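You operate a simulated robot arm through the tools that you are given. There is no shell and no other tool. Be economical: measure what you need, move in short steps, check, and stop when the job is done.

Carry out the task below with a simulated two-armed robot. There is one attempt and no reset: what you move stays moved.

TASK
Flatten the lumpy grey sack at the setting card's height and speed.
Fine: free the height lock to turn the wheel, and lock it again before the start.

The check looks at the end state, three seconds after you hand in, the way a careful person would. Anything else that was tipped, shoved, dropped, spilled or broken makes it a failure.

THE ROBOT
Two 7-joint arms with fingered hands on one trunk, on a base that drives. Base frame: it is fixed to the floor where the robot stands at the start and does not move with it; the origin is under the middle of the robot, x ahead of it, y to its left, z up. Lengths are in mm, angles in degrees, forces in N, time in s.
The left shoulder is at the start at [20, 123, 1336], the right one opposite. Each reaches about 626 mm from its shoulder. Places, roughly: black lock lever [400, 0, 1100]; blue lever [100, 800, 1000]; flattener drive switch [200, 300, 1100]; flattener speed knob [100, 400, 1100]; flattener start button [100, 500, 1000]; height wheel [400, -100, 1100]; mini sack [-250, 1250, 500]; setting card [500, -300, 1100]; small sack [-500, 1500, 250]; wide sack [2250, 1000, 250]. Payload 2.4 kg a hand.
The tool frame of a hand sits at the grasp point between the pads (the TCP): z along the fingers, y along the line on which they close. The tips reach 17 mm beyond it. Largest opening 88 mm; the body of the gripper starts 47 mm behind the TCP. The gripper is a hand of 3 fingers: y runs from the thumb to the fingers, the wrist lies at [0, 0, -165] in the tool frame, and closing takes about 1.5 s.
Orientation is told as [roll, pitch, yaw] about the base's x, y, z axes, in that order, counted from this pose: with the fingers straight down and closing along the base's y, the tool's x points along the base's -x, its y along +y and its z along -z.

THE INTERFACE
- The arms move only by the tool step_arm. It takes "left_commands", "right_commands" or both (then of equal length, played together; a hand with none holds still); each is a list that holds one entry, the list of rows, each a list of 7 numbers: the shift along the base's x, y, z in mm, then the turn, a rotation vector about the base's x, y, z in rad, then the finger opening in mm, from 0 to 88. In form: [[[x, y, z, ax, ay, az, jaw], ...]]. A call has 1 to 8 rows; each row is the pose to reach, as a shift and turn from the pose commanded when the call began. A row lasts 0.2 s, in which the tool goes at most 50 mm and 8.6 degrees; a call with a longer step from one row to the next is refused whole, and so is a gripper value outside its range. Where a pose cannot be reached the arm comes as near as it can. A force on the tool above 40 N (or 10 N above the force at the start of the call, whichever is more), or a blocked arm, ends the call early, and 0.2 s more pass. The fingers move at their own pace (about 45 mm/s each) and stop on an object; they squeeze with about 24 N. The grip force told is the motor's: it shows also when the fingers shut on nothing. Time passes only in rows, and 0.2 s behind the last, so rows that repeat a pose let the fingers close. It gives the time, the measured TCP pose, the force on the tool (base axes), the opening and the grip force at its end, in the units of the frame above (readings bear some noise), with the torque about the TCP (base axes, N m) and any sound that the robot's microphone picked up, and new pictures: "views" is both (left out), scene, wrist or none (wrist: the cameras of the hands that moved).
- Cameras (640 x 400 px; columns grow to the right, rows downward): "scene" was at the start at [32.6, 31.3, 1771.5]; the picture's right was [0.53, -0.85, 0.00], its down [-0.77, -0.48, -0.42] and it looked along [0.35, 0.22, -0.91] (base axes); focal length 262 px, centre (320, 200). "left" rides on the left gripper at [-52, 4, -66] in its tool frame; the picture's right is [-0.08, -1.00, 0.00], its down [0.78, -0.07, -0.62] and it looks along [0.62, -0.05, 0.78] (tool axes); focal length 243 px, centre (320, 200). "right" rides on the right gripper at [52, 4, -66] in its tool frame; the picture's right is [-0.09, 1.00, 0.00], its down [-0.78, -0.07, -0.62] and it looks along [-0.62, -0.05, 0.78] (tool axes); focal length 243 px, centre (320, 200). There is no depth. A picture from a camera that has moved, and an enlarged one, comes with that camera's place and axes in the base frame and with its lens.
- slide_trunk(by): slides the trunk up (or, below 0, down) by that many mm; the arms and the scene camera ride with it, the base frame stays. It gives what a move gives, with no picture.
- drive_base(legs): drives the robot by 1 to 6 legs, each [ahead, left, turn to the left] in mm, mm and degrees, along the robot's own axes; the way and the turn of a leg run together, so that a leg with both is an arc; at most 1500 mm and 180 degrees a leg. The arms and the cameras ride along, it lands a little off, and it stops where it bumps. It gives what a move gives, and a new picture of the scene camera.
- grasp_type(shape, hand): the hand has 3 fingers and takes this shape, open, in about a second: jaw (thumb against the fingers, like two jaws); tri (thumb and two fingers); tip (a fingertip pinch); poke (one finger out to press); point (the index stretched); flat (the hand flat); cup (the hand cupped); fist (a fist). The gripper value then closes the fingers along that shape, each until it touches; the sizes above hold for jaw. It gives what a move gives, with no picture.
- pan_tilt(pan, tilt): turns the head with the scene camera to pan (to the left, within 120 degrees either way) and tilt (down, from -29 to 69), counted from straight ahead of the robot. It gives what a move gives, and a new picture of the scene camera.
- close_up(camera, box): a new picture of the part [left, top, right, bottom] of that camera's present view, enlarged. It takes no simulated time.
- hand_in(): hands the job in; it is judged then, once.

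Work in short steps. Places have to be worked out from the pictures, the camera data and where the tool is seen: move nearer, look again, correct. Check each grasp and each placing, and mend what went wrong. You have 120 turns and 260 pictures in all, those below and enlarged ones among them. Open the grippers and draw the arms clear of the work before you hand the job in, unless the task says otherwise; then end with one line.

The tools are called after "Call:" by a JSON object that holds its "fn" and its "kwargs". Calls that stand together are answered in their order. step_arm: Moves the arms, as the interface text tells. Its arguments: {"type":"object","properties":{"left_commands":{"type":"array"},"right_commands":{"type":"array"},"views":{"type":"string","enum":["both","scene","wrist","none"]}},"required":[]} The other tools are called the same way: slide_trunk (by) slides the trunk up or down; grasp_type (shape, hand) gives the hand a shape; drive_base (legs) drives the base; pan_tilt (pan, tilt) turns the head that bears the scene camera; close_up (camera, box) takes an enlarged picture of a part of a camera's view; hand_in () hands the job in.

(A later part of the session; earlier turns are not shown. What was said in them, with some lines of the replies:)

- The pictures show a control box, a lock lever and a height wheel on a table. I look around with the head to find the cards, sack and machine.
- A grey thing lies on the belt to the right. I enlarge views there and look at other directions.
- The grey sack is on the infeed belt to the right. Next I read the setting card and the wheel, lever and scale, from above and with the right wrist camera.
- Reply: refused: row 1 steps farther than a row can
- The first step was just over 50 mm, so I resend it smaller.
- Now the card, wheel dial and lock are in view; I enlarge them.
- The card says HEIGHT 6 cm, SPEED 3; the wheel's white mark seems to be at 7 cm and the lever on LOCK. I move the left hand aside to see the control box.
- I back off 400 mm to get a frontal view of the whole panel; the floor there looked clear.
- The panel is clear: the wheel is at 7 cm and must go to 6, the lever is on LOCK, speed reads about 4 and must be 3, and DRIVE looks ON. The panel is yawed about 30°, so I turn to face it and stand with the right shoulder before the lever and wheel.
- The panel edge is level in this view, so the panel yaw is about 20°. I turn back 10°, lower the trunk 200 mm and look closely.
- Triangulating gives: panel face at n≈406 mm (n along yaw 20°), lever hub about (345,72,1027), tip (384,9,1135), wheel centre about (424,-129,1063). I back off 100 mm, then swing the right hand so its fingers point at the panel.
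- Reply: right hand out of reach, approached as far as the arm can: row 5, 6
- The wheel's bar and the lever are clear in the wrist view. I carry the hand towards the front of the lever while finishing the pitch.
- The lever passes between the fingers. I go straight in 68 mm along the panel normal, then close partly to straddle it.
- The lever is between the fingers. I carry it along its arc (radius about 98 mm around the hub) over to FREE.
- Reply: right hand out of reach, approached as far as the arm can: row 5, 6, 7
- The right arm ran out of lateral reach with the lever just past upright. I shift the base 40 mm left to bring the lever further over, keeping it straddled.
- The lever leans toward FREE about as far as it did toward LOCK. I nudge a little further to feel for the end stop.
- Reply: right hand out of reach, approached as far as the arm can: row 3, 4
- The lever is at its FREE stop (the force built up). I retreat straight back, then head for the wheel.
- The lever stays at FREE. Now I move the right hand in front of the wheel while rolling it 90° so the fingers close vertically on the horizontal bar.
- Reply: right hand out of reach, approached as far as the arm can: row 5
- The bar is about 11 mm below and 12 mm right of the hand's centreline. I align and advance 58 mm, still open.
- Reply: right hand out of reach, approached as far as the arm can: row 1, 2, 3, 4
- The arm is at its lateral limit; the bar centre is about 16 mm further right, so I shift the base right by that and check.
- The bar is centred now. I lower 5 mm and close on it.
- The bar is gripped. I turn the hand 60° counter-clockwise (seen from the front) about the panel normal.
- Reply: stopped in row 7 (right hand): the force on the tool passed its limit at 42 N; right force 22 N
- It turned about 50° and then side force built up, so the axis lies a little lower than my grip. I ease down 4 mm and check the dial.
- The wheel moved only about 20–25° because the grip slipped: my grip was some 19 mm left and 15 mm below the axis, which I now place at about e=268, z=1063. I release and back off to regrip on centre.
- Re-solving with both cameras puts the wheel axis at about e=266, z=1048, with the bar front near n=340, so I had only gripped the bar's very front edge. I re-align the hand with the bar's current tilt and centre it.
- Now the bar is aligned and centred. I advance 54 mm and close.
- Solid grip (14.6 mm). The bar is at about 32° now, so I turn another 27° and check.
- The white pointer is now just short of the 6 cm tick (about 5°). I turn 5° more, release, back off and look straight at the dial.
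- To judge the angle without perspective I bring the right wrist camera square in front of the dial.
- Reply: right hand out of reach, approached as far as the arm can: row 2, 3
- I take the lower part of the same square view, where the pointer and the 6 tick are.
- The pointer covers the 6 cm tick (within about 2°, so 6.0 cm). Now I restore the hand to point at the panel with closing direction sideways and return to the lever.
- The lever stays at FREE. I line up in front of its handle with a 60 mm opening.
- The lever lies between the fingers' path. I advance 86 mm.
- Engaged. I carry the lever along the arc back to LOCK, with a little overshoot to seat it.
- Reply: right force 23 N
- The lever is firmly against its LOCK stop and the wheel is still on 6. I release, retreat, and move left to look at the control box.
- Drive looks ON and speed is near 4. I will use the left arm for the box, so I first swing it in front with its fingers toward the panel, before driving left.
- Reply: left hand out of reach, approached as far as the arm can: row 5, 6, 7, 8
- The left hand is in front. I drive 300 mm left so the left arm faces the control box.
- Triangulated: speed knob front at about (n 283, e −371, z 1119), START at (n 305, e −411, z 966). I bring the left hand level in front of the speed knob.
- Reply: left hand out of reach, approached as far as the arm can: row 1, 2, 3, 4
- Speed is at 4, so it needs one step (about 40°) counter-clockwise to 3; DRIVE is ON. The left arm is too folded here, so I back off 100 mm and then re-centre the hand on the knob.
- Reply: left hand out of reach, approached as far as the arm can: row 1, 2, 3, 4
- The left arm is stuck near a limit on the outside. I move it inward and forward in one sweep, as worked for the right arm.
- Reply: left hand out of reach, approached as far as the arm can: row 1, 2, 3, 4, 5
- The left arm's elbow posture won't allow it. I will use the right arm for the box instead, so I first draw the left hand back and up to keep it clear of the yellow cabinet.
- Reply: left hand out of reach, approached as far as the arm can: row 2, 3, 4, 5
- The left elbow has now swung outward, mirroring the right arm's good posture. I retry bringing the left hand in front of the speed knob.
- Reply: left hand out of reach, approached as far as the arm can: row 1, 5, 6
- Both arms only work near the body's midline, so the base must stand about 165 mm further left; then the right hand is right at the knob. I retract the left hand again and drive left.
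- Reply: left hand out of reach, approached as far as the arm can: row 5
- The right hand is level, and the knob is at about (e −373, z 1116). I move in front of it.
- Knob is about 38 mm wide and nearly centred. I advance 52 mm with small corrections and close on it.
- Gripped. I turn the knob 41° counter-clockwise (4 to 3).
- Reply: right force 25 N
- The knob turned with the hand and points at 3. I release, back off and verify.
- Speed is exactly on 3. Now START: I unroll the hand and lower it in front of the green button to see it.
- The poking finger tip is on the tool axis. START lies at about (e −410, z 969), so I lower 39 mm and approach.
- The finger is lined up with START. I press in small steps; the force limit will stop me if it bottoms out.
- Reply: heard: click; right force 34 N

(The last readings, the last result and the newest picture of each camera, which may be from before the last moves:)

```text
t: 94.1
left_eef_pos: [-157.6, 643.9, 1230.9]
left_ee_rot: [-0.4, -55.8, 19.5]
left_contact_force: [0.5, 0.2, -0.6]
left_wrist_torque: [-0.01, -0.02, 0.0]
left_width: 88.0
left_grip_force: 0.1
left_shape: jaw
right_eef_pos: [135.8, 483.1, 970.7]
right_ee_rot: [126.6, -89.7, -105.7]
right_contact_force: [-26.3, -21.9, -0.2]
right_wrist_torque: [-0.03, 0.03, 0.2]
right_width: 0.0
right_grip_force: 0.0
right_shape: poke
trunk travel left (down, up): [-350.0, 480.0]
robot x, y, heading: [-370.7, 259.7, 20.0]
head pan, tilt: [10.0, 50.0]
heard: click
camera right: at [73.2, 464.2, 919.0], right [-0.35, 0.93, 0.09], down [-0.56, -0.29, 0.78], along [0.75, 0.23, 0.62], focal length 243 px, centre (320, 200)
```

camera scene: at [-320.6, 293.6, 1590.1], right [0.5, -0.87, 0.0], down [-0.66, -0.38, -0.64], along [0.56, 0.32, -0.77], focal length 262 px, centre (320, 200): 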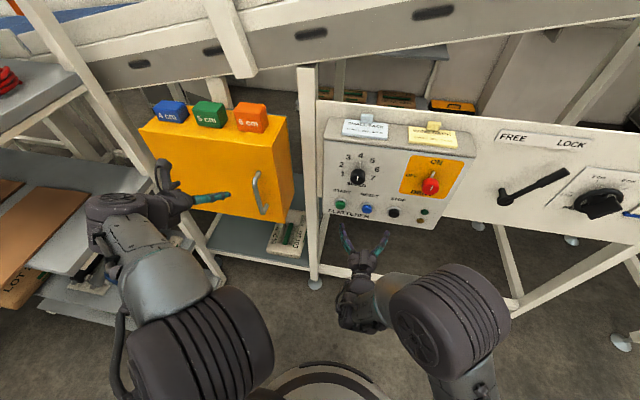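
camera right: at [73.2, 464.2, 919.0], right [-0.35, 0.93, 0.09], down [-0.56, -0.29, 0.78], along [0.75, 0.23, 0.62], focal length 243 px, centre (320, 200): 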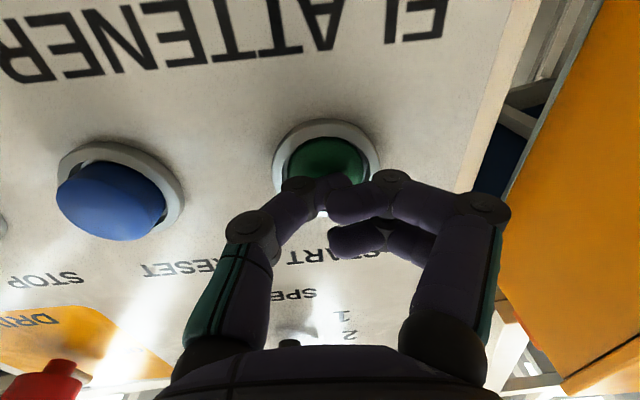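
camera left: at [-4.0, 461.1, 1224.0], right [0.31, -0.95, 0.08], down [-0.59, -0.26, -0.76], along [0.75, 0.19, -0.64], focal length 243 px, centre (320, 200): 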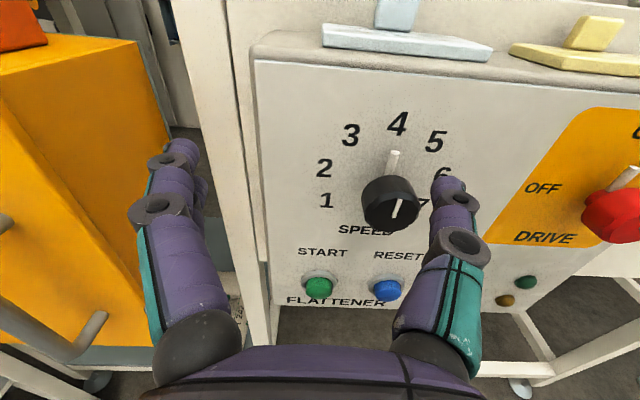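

A click was heard and the button went in. I withdraw and look at the indicator lights and the belt.

Call:
{"fn": "step_arm", "kwargs": {"right_commands": [[[-20, -7, 0, 0, 0, 0, 0], [-55, -20, 0, 0, 0, 0, 0], [-95, -34, 0, 0, 0, 0, 0], [-135, -48, 0, 0, 0, 0, 0]]], "views": "scene"}}

Call:
{"fn": "close_up", "kwargs": {"camera": "scene", "box": [320, 120, 480, 220]}}

Call:
{"fn": "pan_tilt", "kwargs": {"pan": -30, "tilt": 15}}

```text
t: 95.1
left_eef_pos: [-153.1, 647.2, 1230.1]
left_ee_rot: [-0.6, -55.7, 19.7]
left_contact_force: [0.0, 0.1, 0.0]
left_wrist_torque: [-0.02, -0.02, 0.0]
left_width: 87.6
left_grip_force: 0.1
left_shape: jaw
right_eef_pos: [2.9, 437.8, 971.3]
right_ee_rot: [92.7, -89.8, -71.8]
right_contact_force: [-0.1, -0.1, -0.3]
right_wrist_torque: [0.02, -0.01, 0.04]
right_width: 0.1
right_grip_force: 0.1
right_shape: poke
trunk travel left (down, up): [-350.0, 480.0]
robot x, y, heading: [-374.3, 260.8, 19.8]
head pan, tilt: [10.0, 50.0]
camera scene: at [-320.4, 292.0, 1590.1], right [0.5, -0.87, 0.0], down [-0.66, -0.38, -0.64], along [0.56, 0.32, -0.77], focal length 262 px, centre (320, 200)
```

scene: 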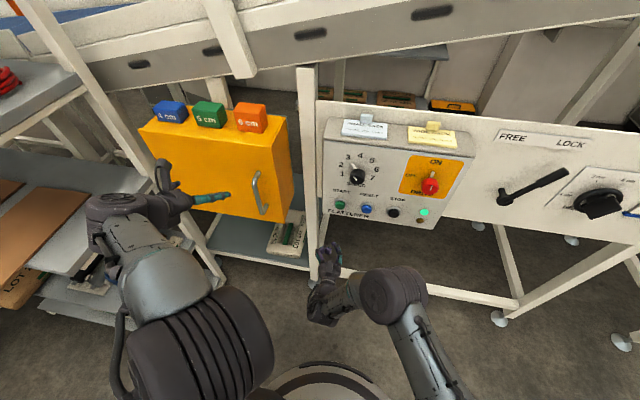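

```text
4.00 times, centred on (400, 170) of scene
camera zoom: at [-320.4, 292.0, 1590.1], right [0.5, -0.87, 0.0], down [-0.66, -0.38, -0.64], along [0.56, 0.32, -0.77], focal length 1048 px, centre (0, 320)
```

zoom: 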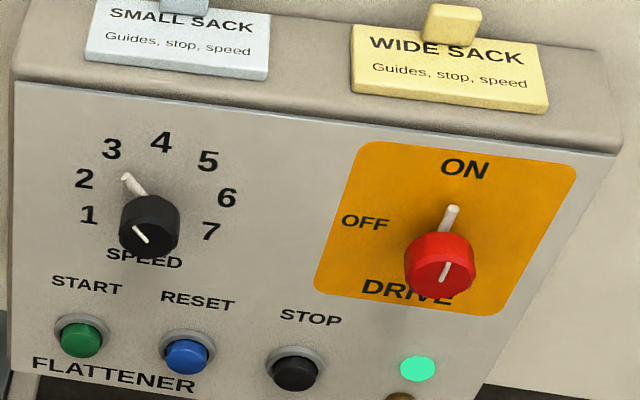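

```text
t: 96.2
left_eef_pos: [-153.3, 646.1, 1230.1]
left_ee_rot: [-0.6, -55.6, 19.7]
left_contact_force: [-0.3, 0.5, 0.0]
left_wrist_torque: [-0.03, -0.02, -0.01]
left_width: 88.1
left_grip_force: 0.1
left_shape: jaw
right_eef_pos: [3.1, 439.6, 969.7]
right_ee_rot: [54.7, -89.8, -33.9]
right_contact_force: [-0.5, -0.2, 0.2]
right_wrist_torque: [-0.01, 0.02, -0.03]
right_width: 0.0
right_grip_force: 0.0
right_shape: poke
trunk travel left (down, up): [-350.0, 480.0]
robot x, y, heading: [-370.5, 258.2, 19.3]
head pan, tilt: [-30.0, 15.0]
camera scene: at [-294.9, 237.4, 1643.7], right [-0.18, -0.98, 0.0], down [-0.26, 0.05, -0.97], along [0.95, -0.17, -0.26], focal length 262 px, centre (320, 200)
```

scene: 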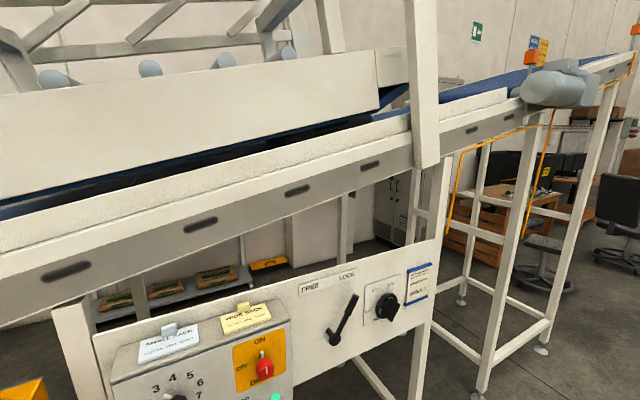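

The green lamp is lit, so the flattener runs. I restore the hand to open jaw, raise the trunk to see the belt, and watch the sack.

Call:
{"fn": "grasp_type", "kwargs": {"hand": "right", "shape": "jaw"}}

Call:
{"fn": "slide_trunk", "kwargs": {"by": 450}}

Call:
{"fn": "pan_tilt", "kwargs": {"pan": -15, "tilt": 25}}

Call:
{"fn": "pan_tilt", "kwargs": {"pan": 35, "tilt": 25}}

```text
t: 97.1
left_eef_pos: [-153.9, 646.6, 1229.3]
left_ee_rot: [-0.6, -55.6, 19.7]
left_contact_force: [-0.5, -0.3, -0.2]
left_wrist_torque: [-0.03, 0.02, 0.01]
left_width: 88.1
left_grip_force: 0.0
left_shape: jaw
right_eef_pos: [4.1, 438.6, 970.0]
right_ee_rot: [54.7, -89.8, -34.0]
right_contact_force: [0.1, 0.3, 0.3]
right_wrist_torque: [0.02, 0.0, -0.02]
right_width: 87.8
right_grip_force: 0.1
right_shape: jaw
trunk travel left (down, up): [-350.0, 480.0]
robot x, y, heading: [-367.4, 260.2, 19.8]
head pan, tilt: [-30.0, 15.0]
```

```text
refused: 450 is not a number from -400 to 400
```

```text
t: 97.8
left_eef_pos: [-154.6, 647.4, 1229.8]
left_ee_rot: [-0.6, -55.6, 19.7]
left_contact_force: [0.9, 0.1, 0.8]
left_wrist_torque: [0.01, 0.0, 0.0]
left_width: 87.9
left_grip_force: 0.1
left_shape: jaw
right_eef_pos: [2.7, 439.3, 971.2]
right_ee_rot: [55.3, -89.8, -34.4]
right_contact_force: [0.5, -0.2, -0.1]
right_wrist_torque: [0.04, 0.02, 0.02]
right_width: 88.1
right_grip_force: 0.1
right_shape: jaw
trunk travel left (down, up): [-350.0, 480.0]
robot x, y, heading: [-369.0, 259.8, 19.9]
head pan, tilt: [-15.0, 25.0]
camera scene: at [-295.0, 261.6, 1627.6], right [0.08, -1.0, 0.0], down [-0.42, -0.04, -0.91], along [0.9, 0.07, -0.42], focal length 262 px, centre (320, 200)
```

scene: 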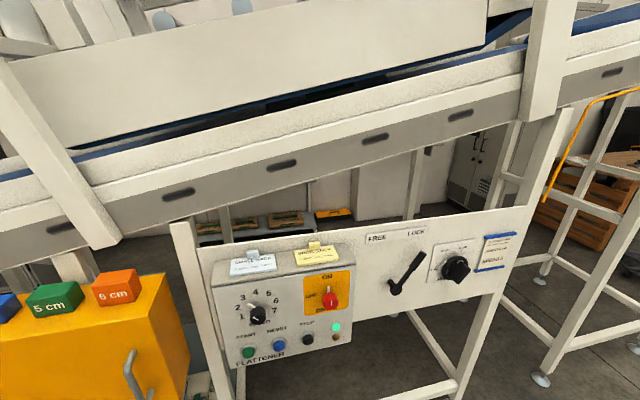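

```text
t: 99.0
left_eef_pos: [-154.2, 646.9, 1227.7]
left_ee_rot: [-0.7, -55.5, 19.7]
left_contact_force: [-0.5, 0.4, 1.0]
left_wrist_torque: [-0.01, 0.03, -0.01]
left_width: 88.0
left_grip_force: 0.0
left_shape: jaw
right_eef_pos: [2.8, 438.5, 970.0]
right_ee_rot: [54.6, -89.8, -33.9]
right_contact_force: [0.6, -0.4, -0.9]
right_wrist_torque: [-0.04, 0.03, -0.01]
right_width: 88.1
right_grip_force: 0.0
right_shape: jaw
trunk travel left (down, up): [-350.0, 480.0]
robot x, y, heading: [-368.9, 259.5, 19.9]
head pan, tilt: [35.0, 25.0]
camera scene: at [-333.6, 329.2, 1627.6], right [0.82, -0.58, 0.0], down [-0.24, -0.35, -0.91], along [0.52, 0.74, -0.42], focal length 262 px, centre (320, 200)
```

scene: 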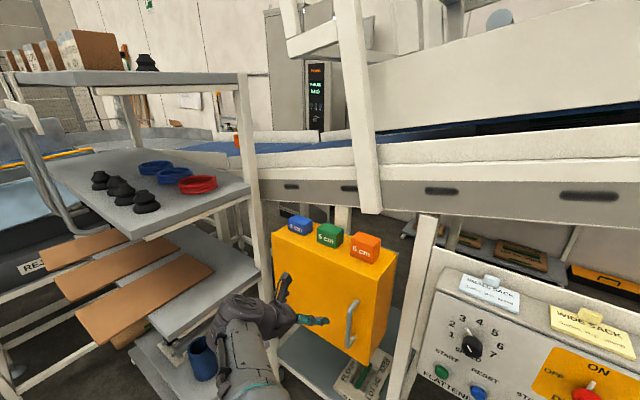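

The slide was too long for one call; I raise by 350 mm and look along the belt at both ends.

Call:
{"fn": "slide_trunk", "kwargs": {"by": 350}}

Call:
{"fn": "pan_tilt", "kwargs": {"pan": 35, "tilt": 20}}

Call:
{"fn": "pan_tilt", "kwargs": {"pan": -30, "tilt": 20}}

```text
t: 102.5
left_eef_pos: [-152.0, 646.7, 1580.1]
left_ee_rot: [-0.6, -55.6, 19.7]
left_contact_force: [-0.3, 0.9, 0.6]
left_wrist_torque: [-0.02, 0.02, 0.04]
left_width: 88.1
left_grip_force: 0.1
left_shape: jaw
right_eef_pos: [3.4, 438.9, 1320.6]
right_ee_rot: [53.6, -89.8, -32.9]
right_contact_force: [0.5, 1.2, -0.4]
right_wrist_torque: [-0.01, -0.02, 0.01]
right_width: 87.7
right_grip_force: 0.2
right_shape: jaw
trunk travel left (down, up): [-700.0, 130.0]
robot x, y, heading: [-366.5, 262.8, 19.9]
head pan, tilt: [35.0, 25.0]
```

```text
t: 103.1
left_eef_pos: [-154.5, 645.7, 1579.4]
left_ee_rot: [-0.6, -55.6, 19.7]
left_contact_force: [0.2, 0.1, 0.8]
left_wrist_torque: [0.02, -0.02, 0.02]
left_width: 88.0
left_grip_force: 0.0
left_shape: jaw
right_eef_pos: [2.7, 438.3, 1320.2]
right_ee_rot: [54.9, -89.9, -34.0]
right_contact_force: [0.1, 0.2, -0.4]
right_wrist_torque: [-0.02, 0.03, 0.01]
right_width: 88.1
right_grip_force: 0.1
right_shape: jaw
trunk travel left (down, up): [-700.0, 130.0]
robot x, y, heading: [-369.8, 261.0, 19.7]
head pan, tilt: [35.0, 20.0]
camera scene: at [-333.1, 330.1, 1985.6], right [0.82, -0.58, 0.0], down [-0.2, -0.28, -0.94], along [0.54, 0.77, -0.34], focal length 262 px, centre (320, 200)
```

scene: 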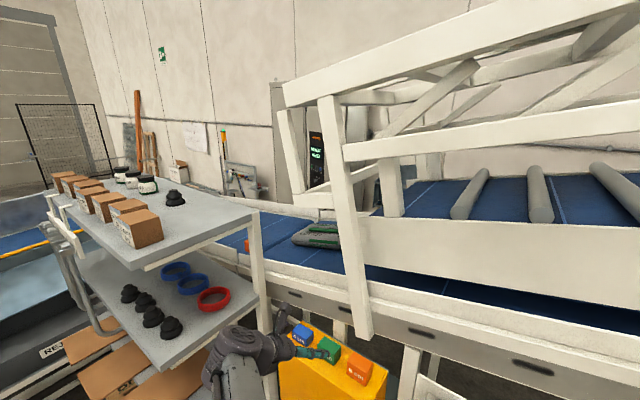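

```text
t: 104.5
left_eef_pos: [-153.6, 646.6, 1579.2]
left_ee_rot: [-0.6, -55.6, 19.7]
left_contact_force: [0.5, 0.7, 0.0]
left_wrist_torque: [0.03, 0.01, -0.05]
left_width: 87.8
left_grip_force: 0.1
left_shape: jaw
right_eef_pos: [3.8, 438.1, 1321.2]
right_ee_rot: [54.5, -89.8, -33.7]
right_contact_force: [0.1, 1.1, -0.4]
right_wrist_torque: [0.01, -0.03, 0.02]
right_width: 88.0
right_grip_force: 0.0
right_shape: jaw
trunk travel left (down, up): [-700.0, 130.0]
robot x, y, heading: [-368.1, 261.1, 19.6]
head pan, tilt: [-30.0, 20.0]
camera scene: at [-295.1, 237.6, 1985.7], right [-0.18, -0.98, 0.0], down [-0.34, 0.06, -0.94], along [0.92, -0.17, -0.34], focal length 262 px, centre (320, 200)
```

scene: 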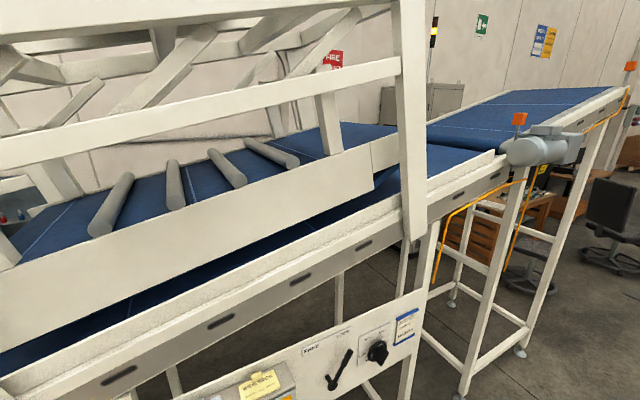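

The sack has come out on the left. I look again to see whether it is flat and whether it has stopped.

Call:
{"fn": "pan_tilt", "kwargs": {"pan": 35, "tilt": 20}}

Call:
{"fn": "close_up", "kwargs": {"camera": "scene", "box": [200, 100, 400, 300]}}

Call:
{"fn": "pan_tilt", "kwargs": {"pan": 5, "tilt": 55}}

Call:
{"fn": "close_up", "kwargs": {"camera": "scene", "box": [280, 60, 520, 210]}}

```text
t: 105.8
left_eef_pos: [-153.9, 647.0, 1579.7]
left_ee_rot: [-0.6, -55.7, 19.7]
left_contact_force: [-0.2, -0.3, -0.5]
left_wrist_torque: [-0.03, -0.04, 0.03]
left_width: 87.9
left_grip_force: 0.0
left_shape: jaw
right_eef_pos: [3.0, 439.0, 1320.6]
right_ee_rot: [54.7, -89.8, -34.0]
right_contact_force: [0.5, 0.4, 0.3]
right_wrist_torque: [-0.05, 0.04, 0.0]
right_width: 87.9
right_grip_force: 0.0
right_shape: jaw
trunk travel left (down, up): [-700.0, 130.0]
robot x, y, heading: [-368.4, 260.7, 19.9]
head pan, tilt: [35.0, 20.0]
camera scene: at [-333.0, 330.0, 1985.7], right [0.82, -0.58, 0.0], down [-0.2, -0.28, -0.94], along [0.54, 0.77, -0.34], focal length 262 px, centre (320, 200)
```

scene: 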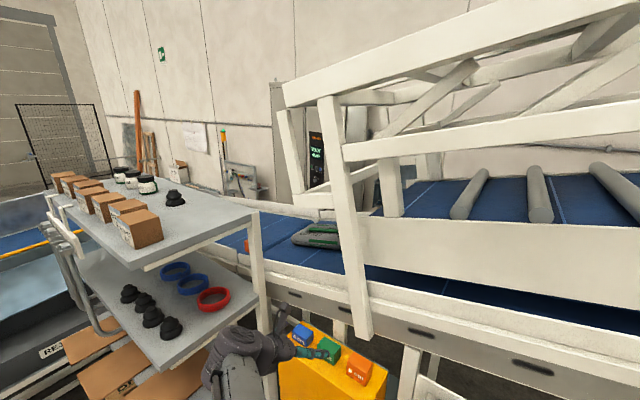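

```text
2.00 times, centred on (300, 200) of scene
camera zoom: at [-333.0, 330.0, 1985.7], right [0.82, -0.58, 0.0], down [-0.2, -0.28, -0.94], along [0.54, 0.77, -0.34], focal length 524 px, centre (360, 200)
```

zoom: 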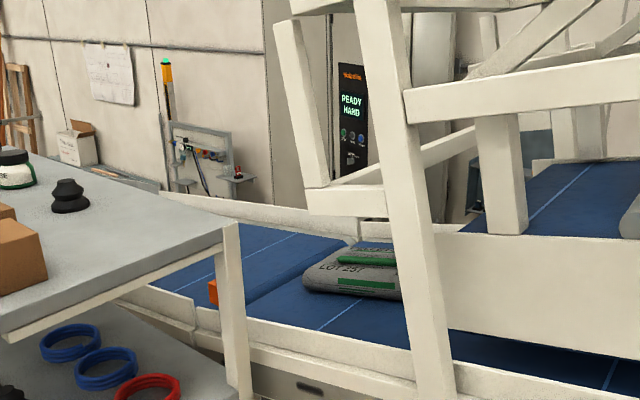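

```text
t: 106.8
left_eef_pos: [-153.3, 647.7, 1580.0]
left_ee_rot: [-0.6, -55.6, 19.7]
left_contact_force: [0.2, -0.7, 0.3]
left_wrist_torque: [0.01, 0.0, 0.0]
left_width: 87.7
left_grip_force: 0.1
left_shape: jaw
right_eef_pos: [2.0, 438.5, 1320.1]
right_ee_rot: [55.6, -89.8, -35.0]
right_contact_force: [0.1, 1.1, 0.9]
right_wrist_torque: [0.03, -0.01, 0.03]
right_width: 87.9
right_grip_force: 0.1
right_shape: jaw
trunk travel left (down, up): [-700.0, 130.0]
robot x, y, heading: [-371.5, 259.0, 19.8]
head pan, tilt: [5.0, 55.0]
camera scene: at [-321.4, 284.3, 1933.6], right [0.42, -0.91, 0.0], down [-0.74, -0.34, -0.57], along [0.52, 0.24, -0.82], focal length 262 px, centre (320, 200)
```

scene: 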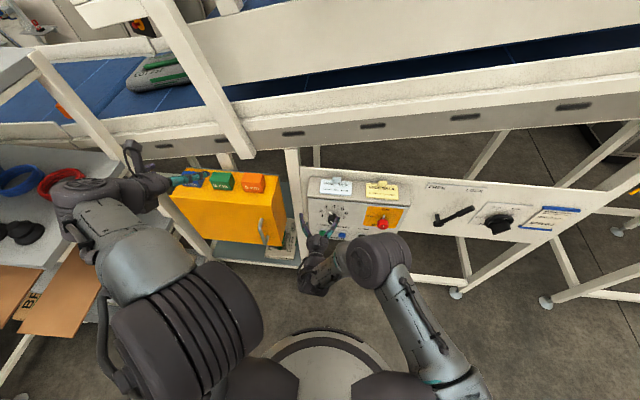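

```text
2.67 times, centred on (400, 135) of scene
camera zoom: at [-321.4, 284.3, 1933.6], right [0.42, -0.91, 0.0], down [-0.74, -0.34, -0.57], along [0.52, 0.24, -0.82], focal length 699 px, centre (107, 373)
```

zoom: 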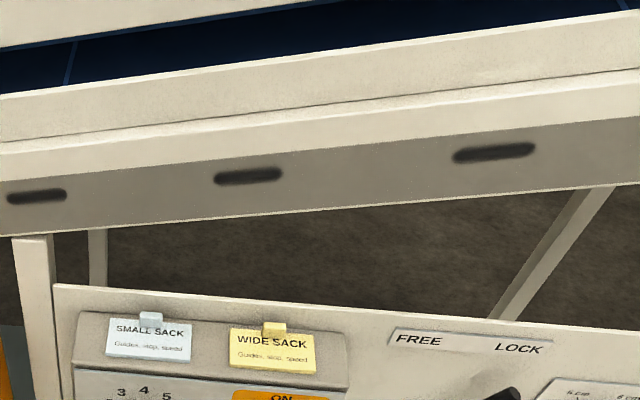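

The sack lies flat and at rest at the exit; lever is on LOCK, wheel on 6, speed 3. I back the robot away so the arms are clear and take a last look.

Call:
{"fn": "drive_base", "kwargs": {"legs": [[-200, 0, 0]]}}

Call:
{"fn": "close_up", "kwargs": {"camera": "scene", "box": [280, 80, 600, 280]}}

```text
t: 108.4
left_eef_pos: [-343.4, 578.8, 1579.1]
left_ee_rot: [-0.5, -55.6, 19.7]
left_contact_force: [0.1, -0.4, 0.4]
left_wrist_torque: [-0.01, -0.02, 0.0]
left_width: 87.7
left_grip_force: 0.0
left_shape: jaw
right_eef_pos: [-185.9, 369.4, 1320.7]
right_ee_rot: [61.5, -89.9, -40.8]
right_contact_force: [0.0, 0.4, 0.3]
right_wrist_torque: [0.0, -0.03, 0.02]
right_width: 87.9
right_grip_force: 0.0
right_shape: jaw
trunk travel left (down, up): [-700.0, 130.0]
robot x, y, heading: [-558.9, 193.9, 19.9]
head pan, tilt: [5.0, 55.0]
camera scene: at [-510.9, 216.0, 1933.6], right [0.42, -0.91, 0.0], down [-0.74, -0.34, -0.57], along [0.52, 0.24, -0.82], focal length 262 px, centre (320, 200)
```

scene: 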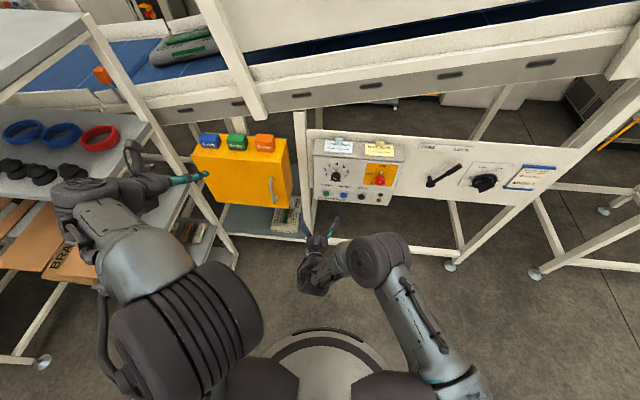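

```text
2.00 times, centred on (440, 180) of scene
camera zoom: at [-510.9, 216.0, 1933.6], right [0.42, -0.91, 0.0], down [-0.74, -0.34, -0.57], along [0.52, 0.24, -0.82], focal length 524 px, centre (80, 240)
```

zoom: 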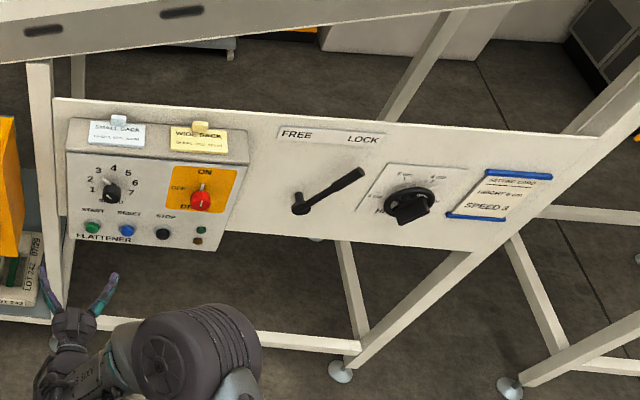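

The cycle has ended (lamp off) and the arms are clear. I check the dial once more.

Call:
{"fn": "close_up", "kwargs": {"camera": "scene", "box": [410, 140, 570, 220]}}

Call:
{"fn": "close_up", "kwargs": {"camera": "scene", "box": [90, 0, 290, 125]}}

```text
4.00 times, centred on (490, 180) of scene
camera zoom: at [-510.9, 216.0, 1933.6], right [0.42, -0.91, 0.0], down [-0.74, -0.34, -0.57], along [0.52, 0.24, -0.82], focal length 1048 px, centre (-360, 280)
```

zoom: 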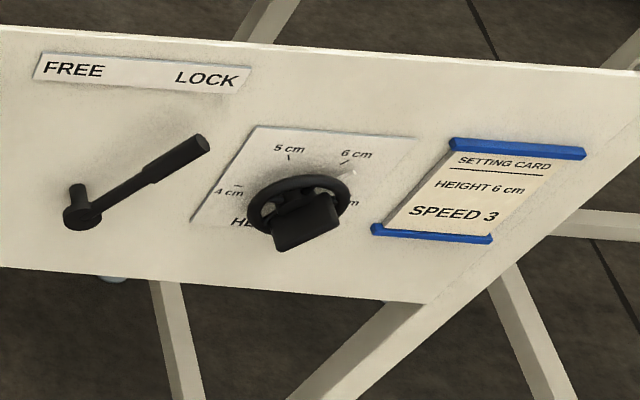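

```text
3.20 times, centred on (190, 62) of scene
camera zoom: at [-510.9, 216.0, 1933.6], right [0.42, -0.91, 0.0], down [-0.74, -0.34, -0.57], along [0.52, 0.24, -0.82], focal length 839 px, centre (736, 640)
```

zoom: 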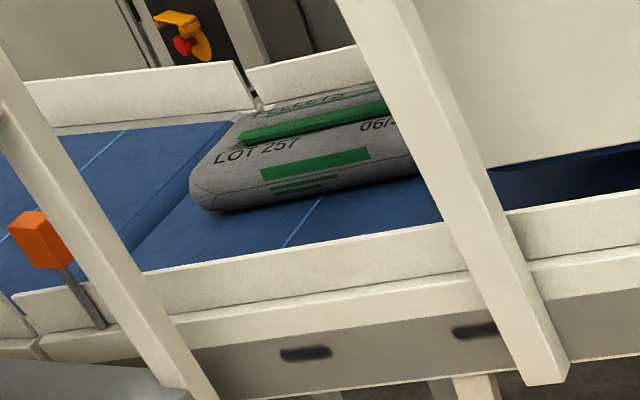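

The pointer is still by the 6 cm tick, the lever is on LOCK, the speed is 3 and the sack is flat with no bulge. I hand in.

Call:
{"fn": "hand_in", "kwargs": {}}

```text
The job is handed in.
```

The lumpy grey sack went through the flattener at height 6 cm and speed 3, as the setting card says, and came out flat. The height lock was freed to turn the wheel and locked again before I pressed start. The wheel pointer sits within about 2° of the 6 cm mark.
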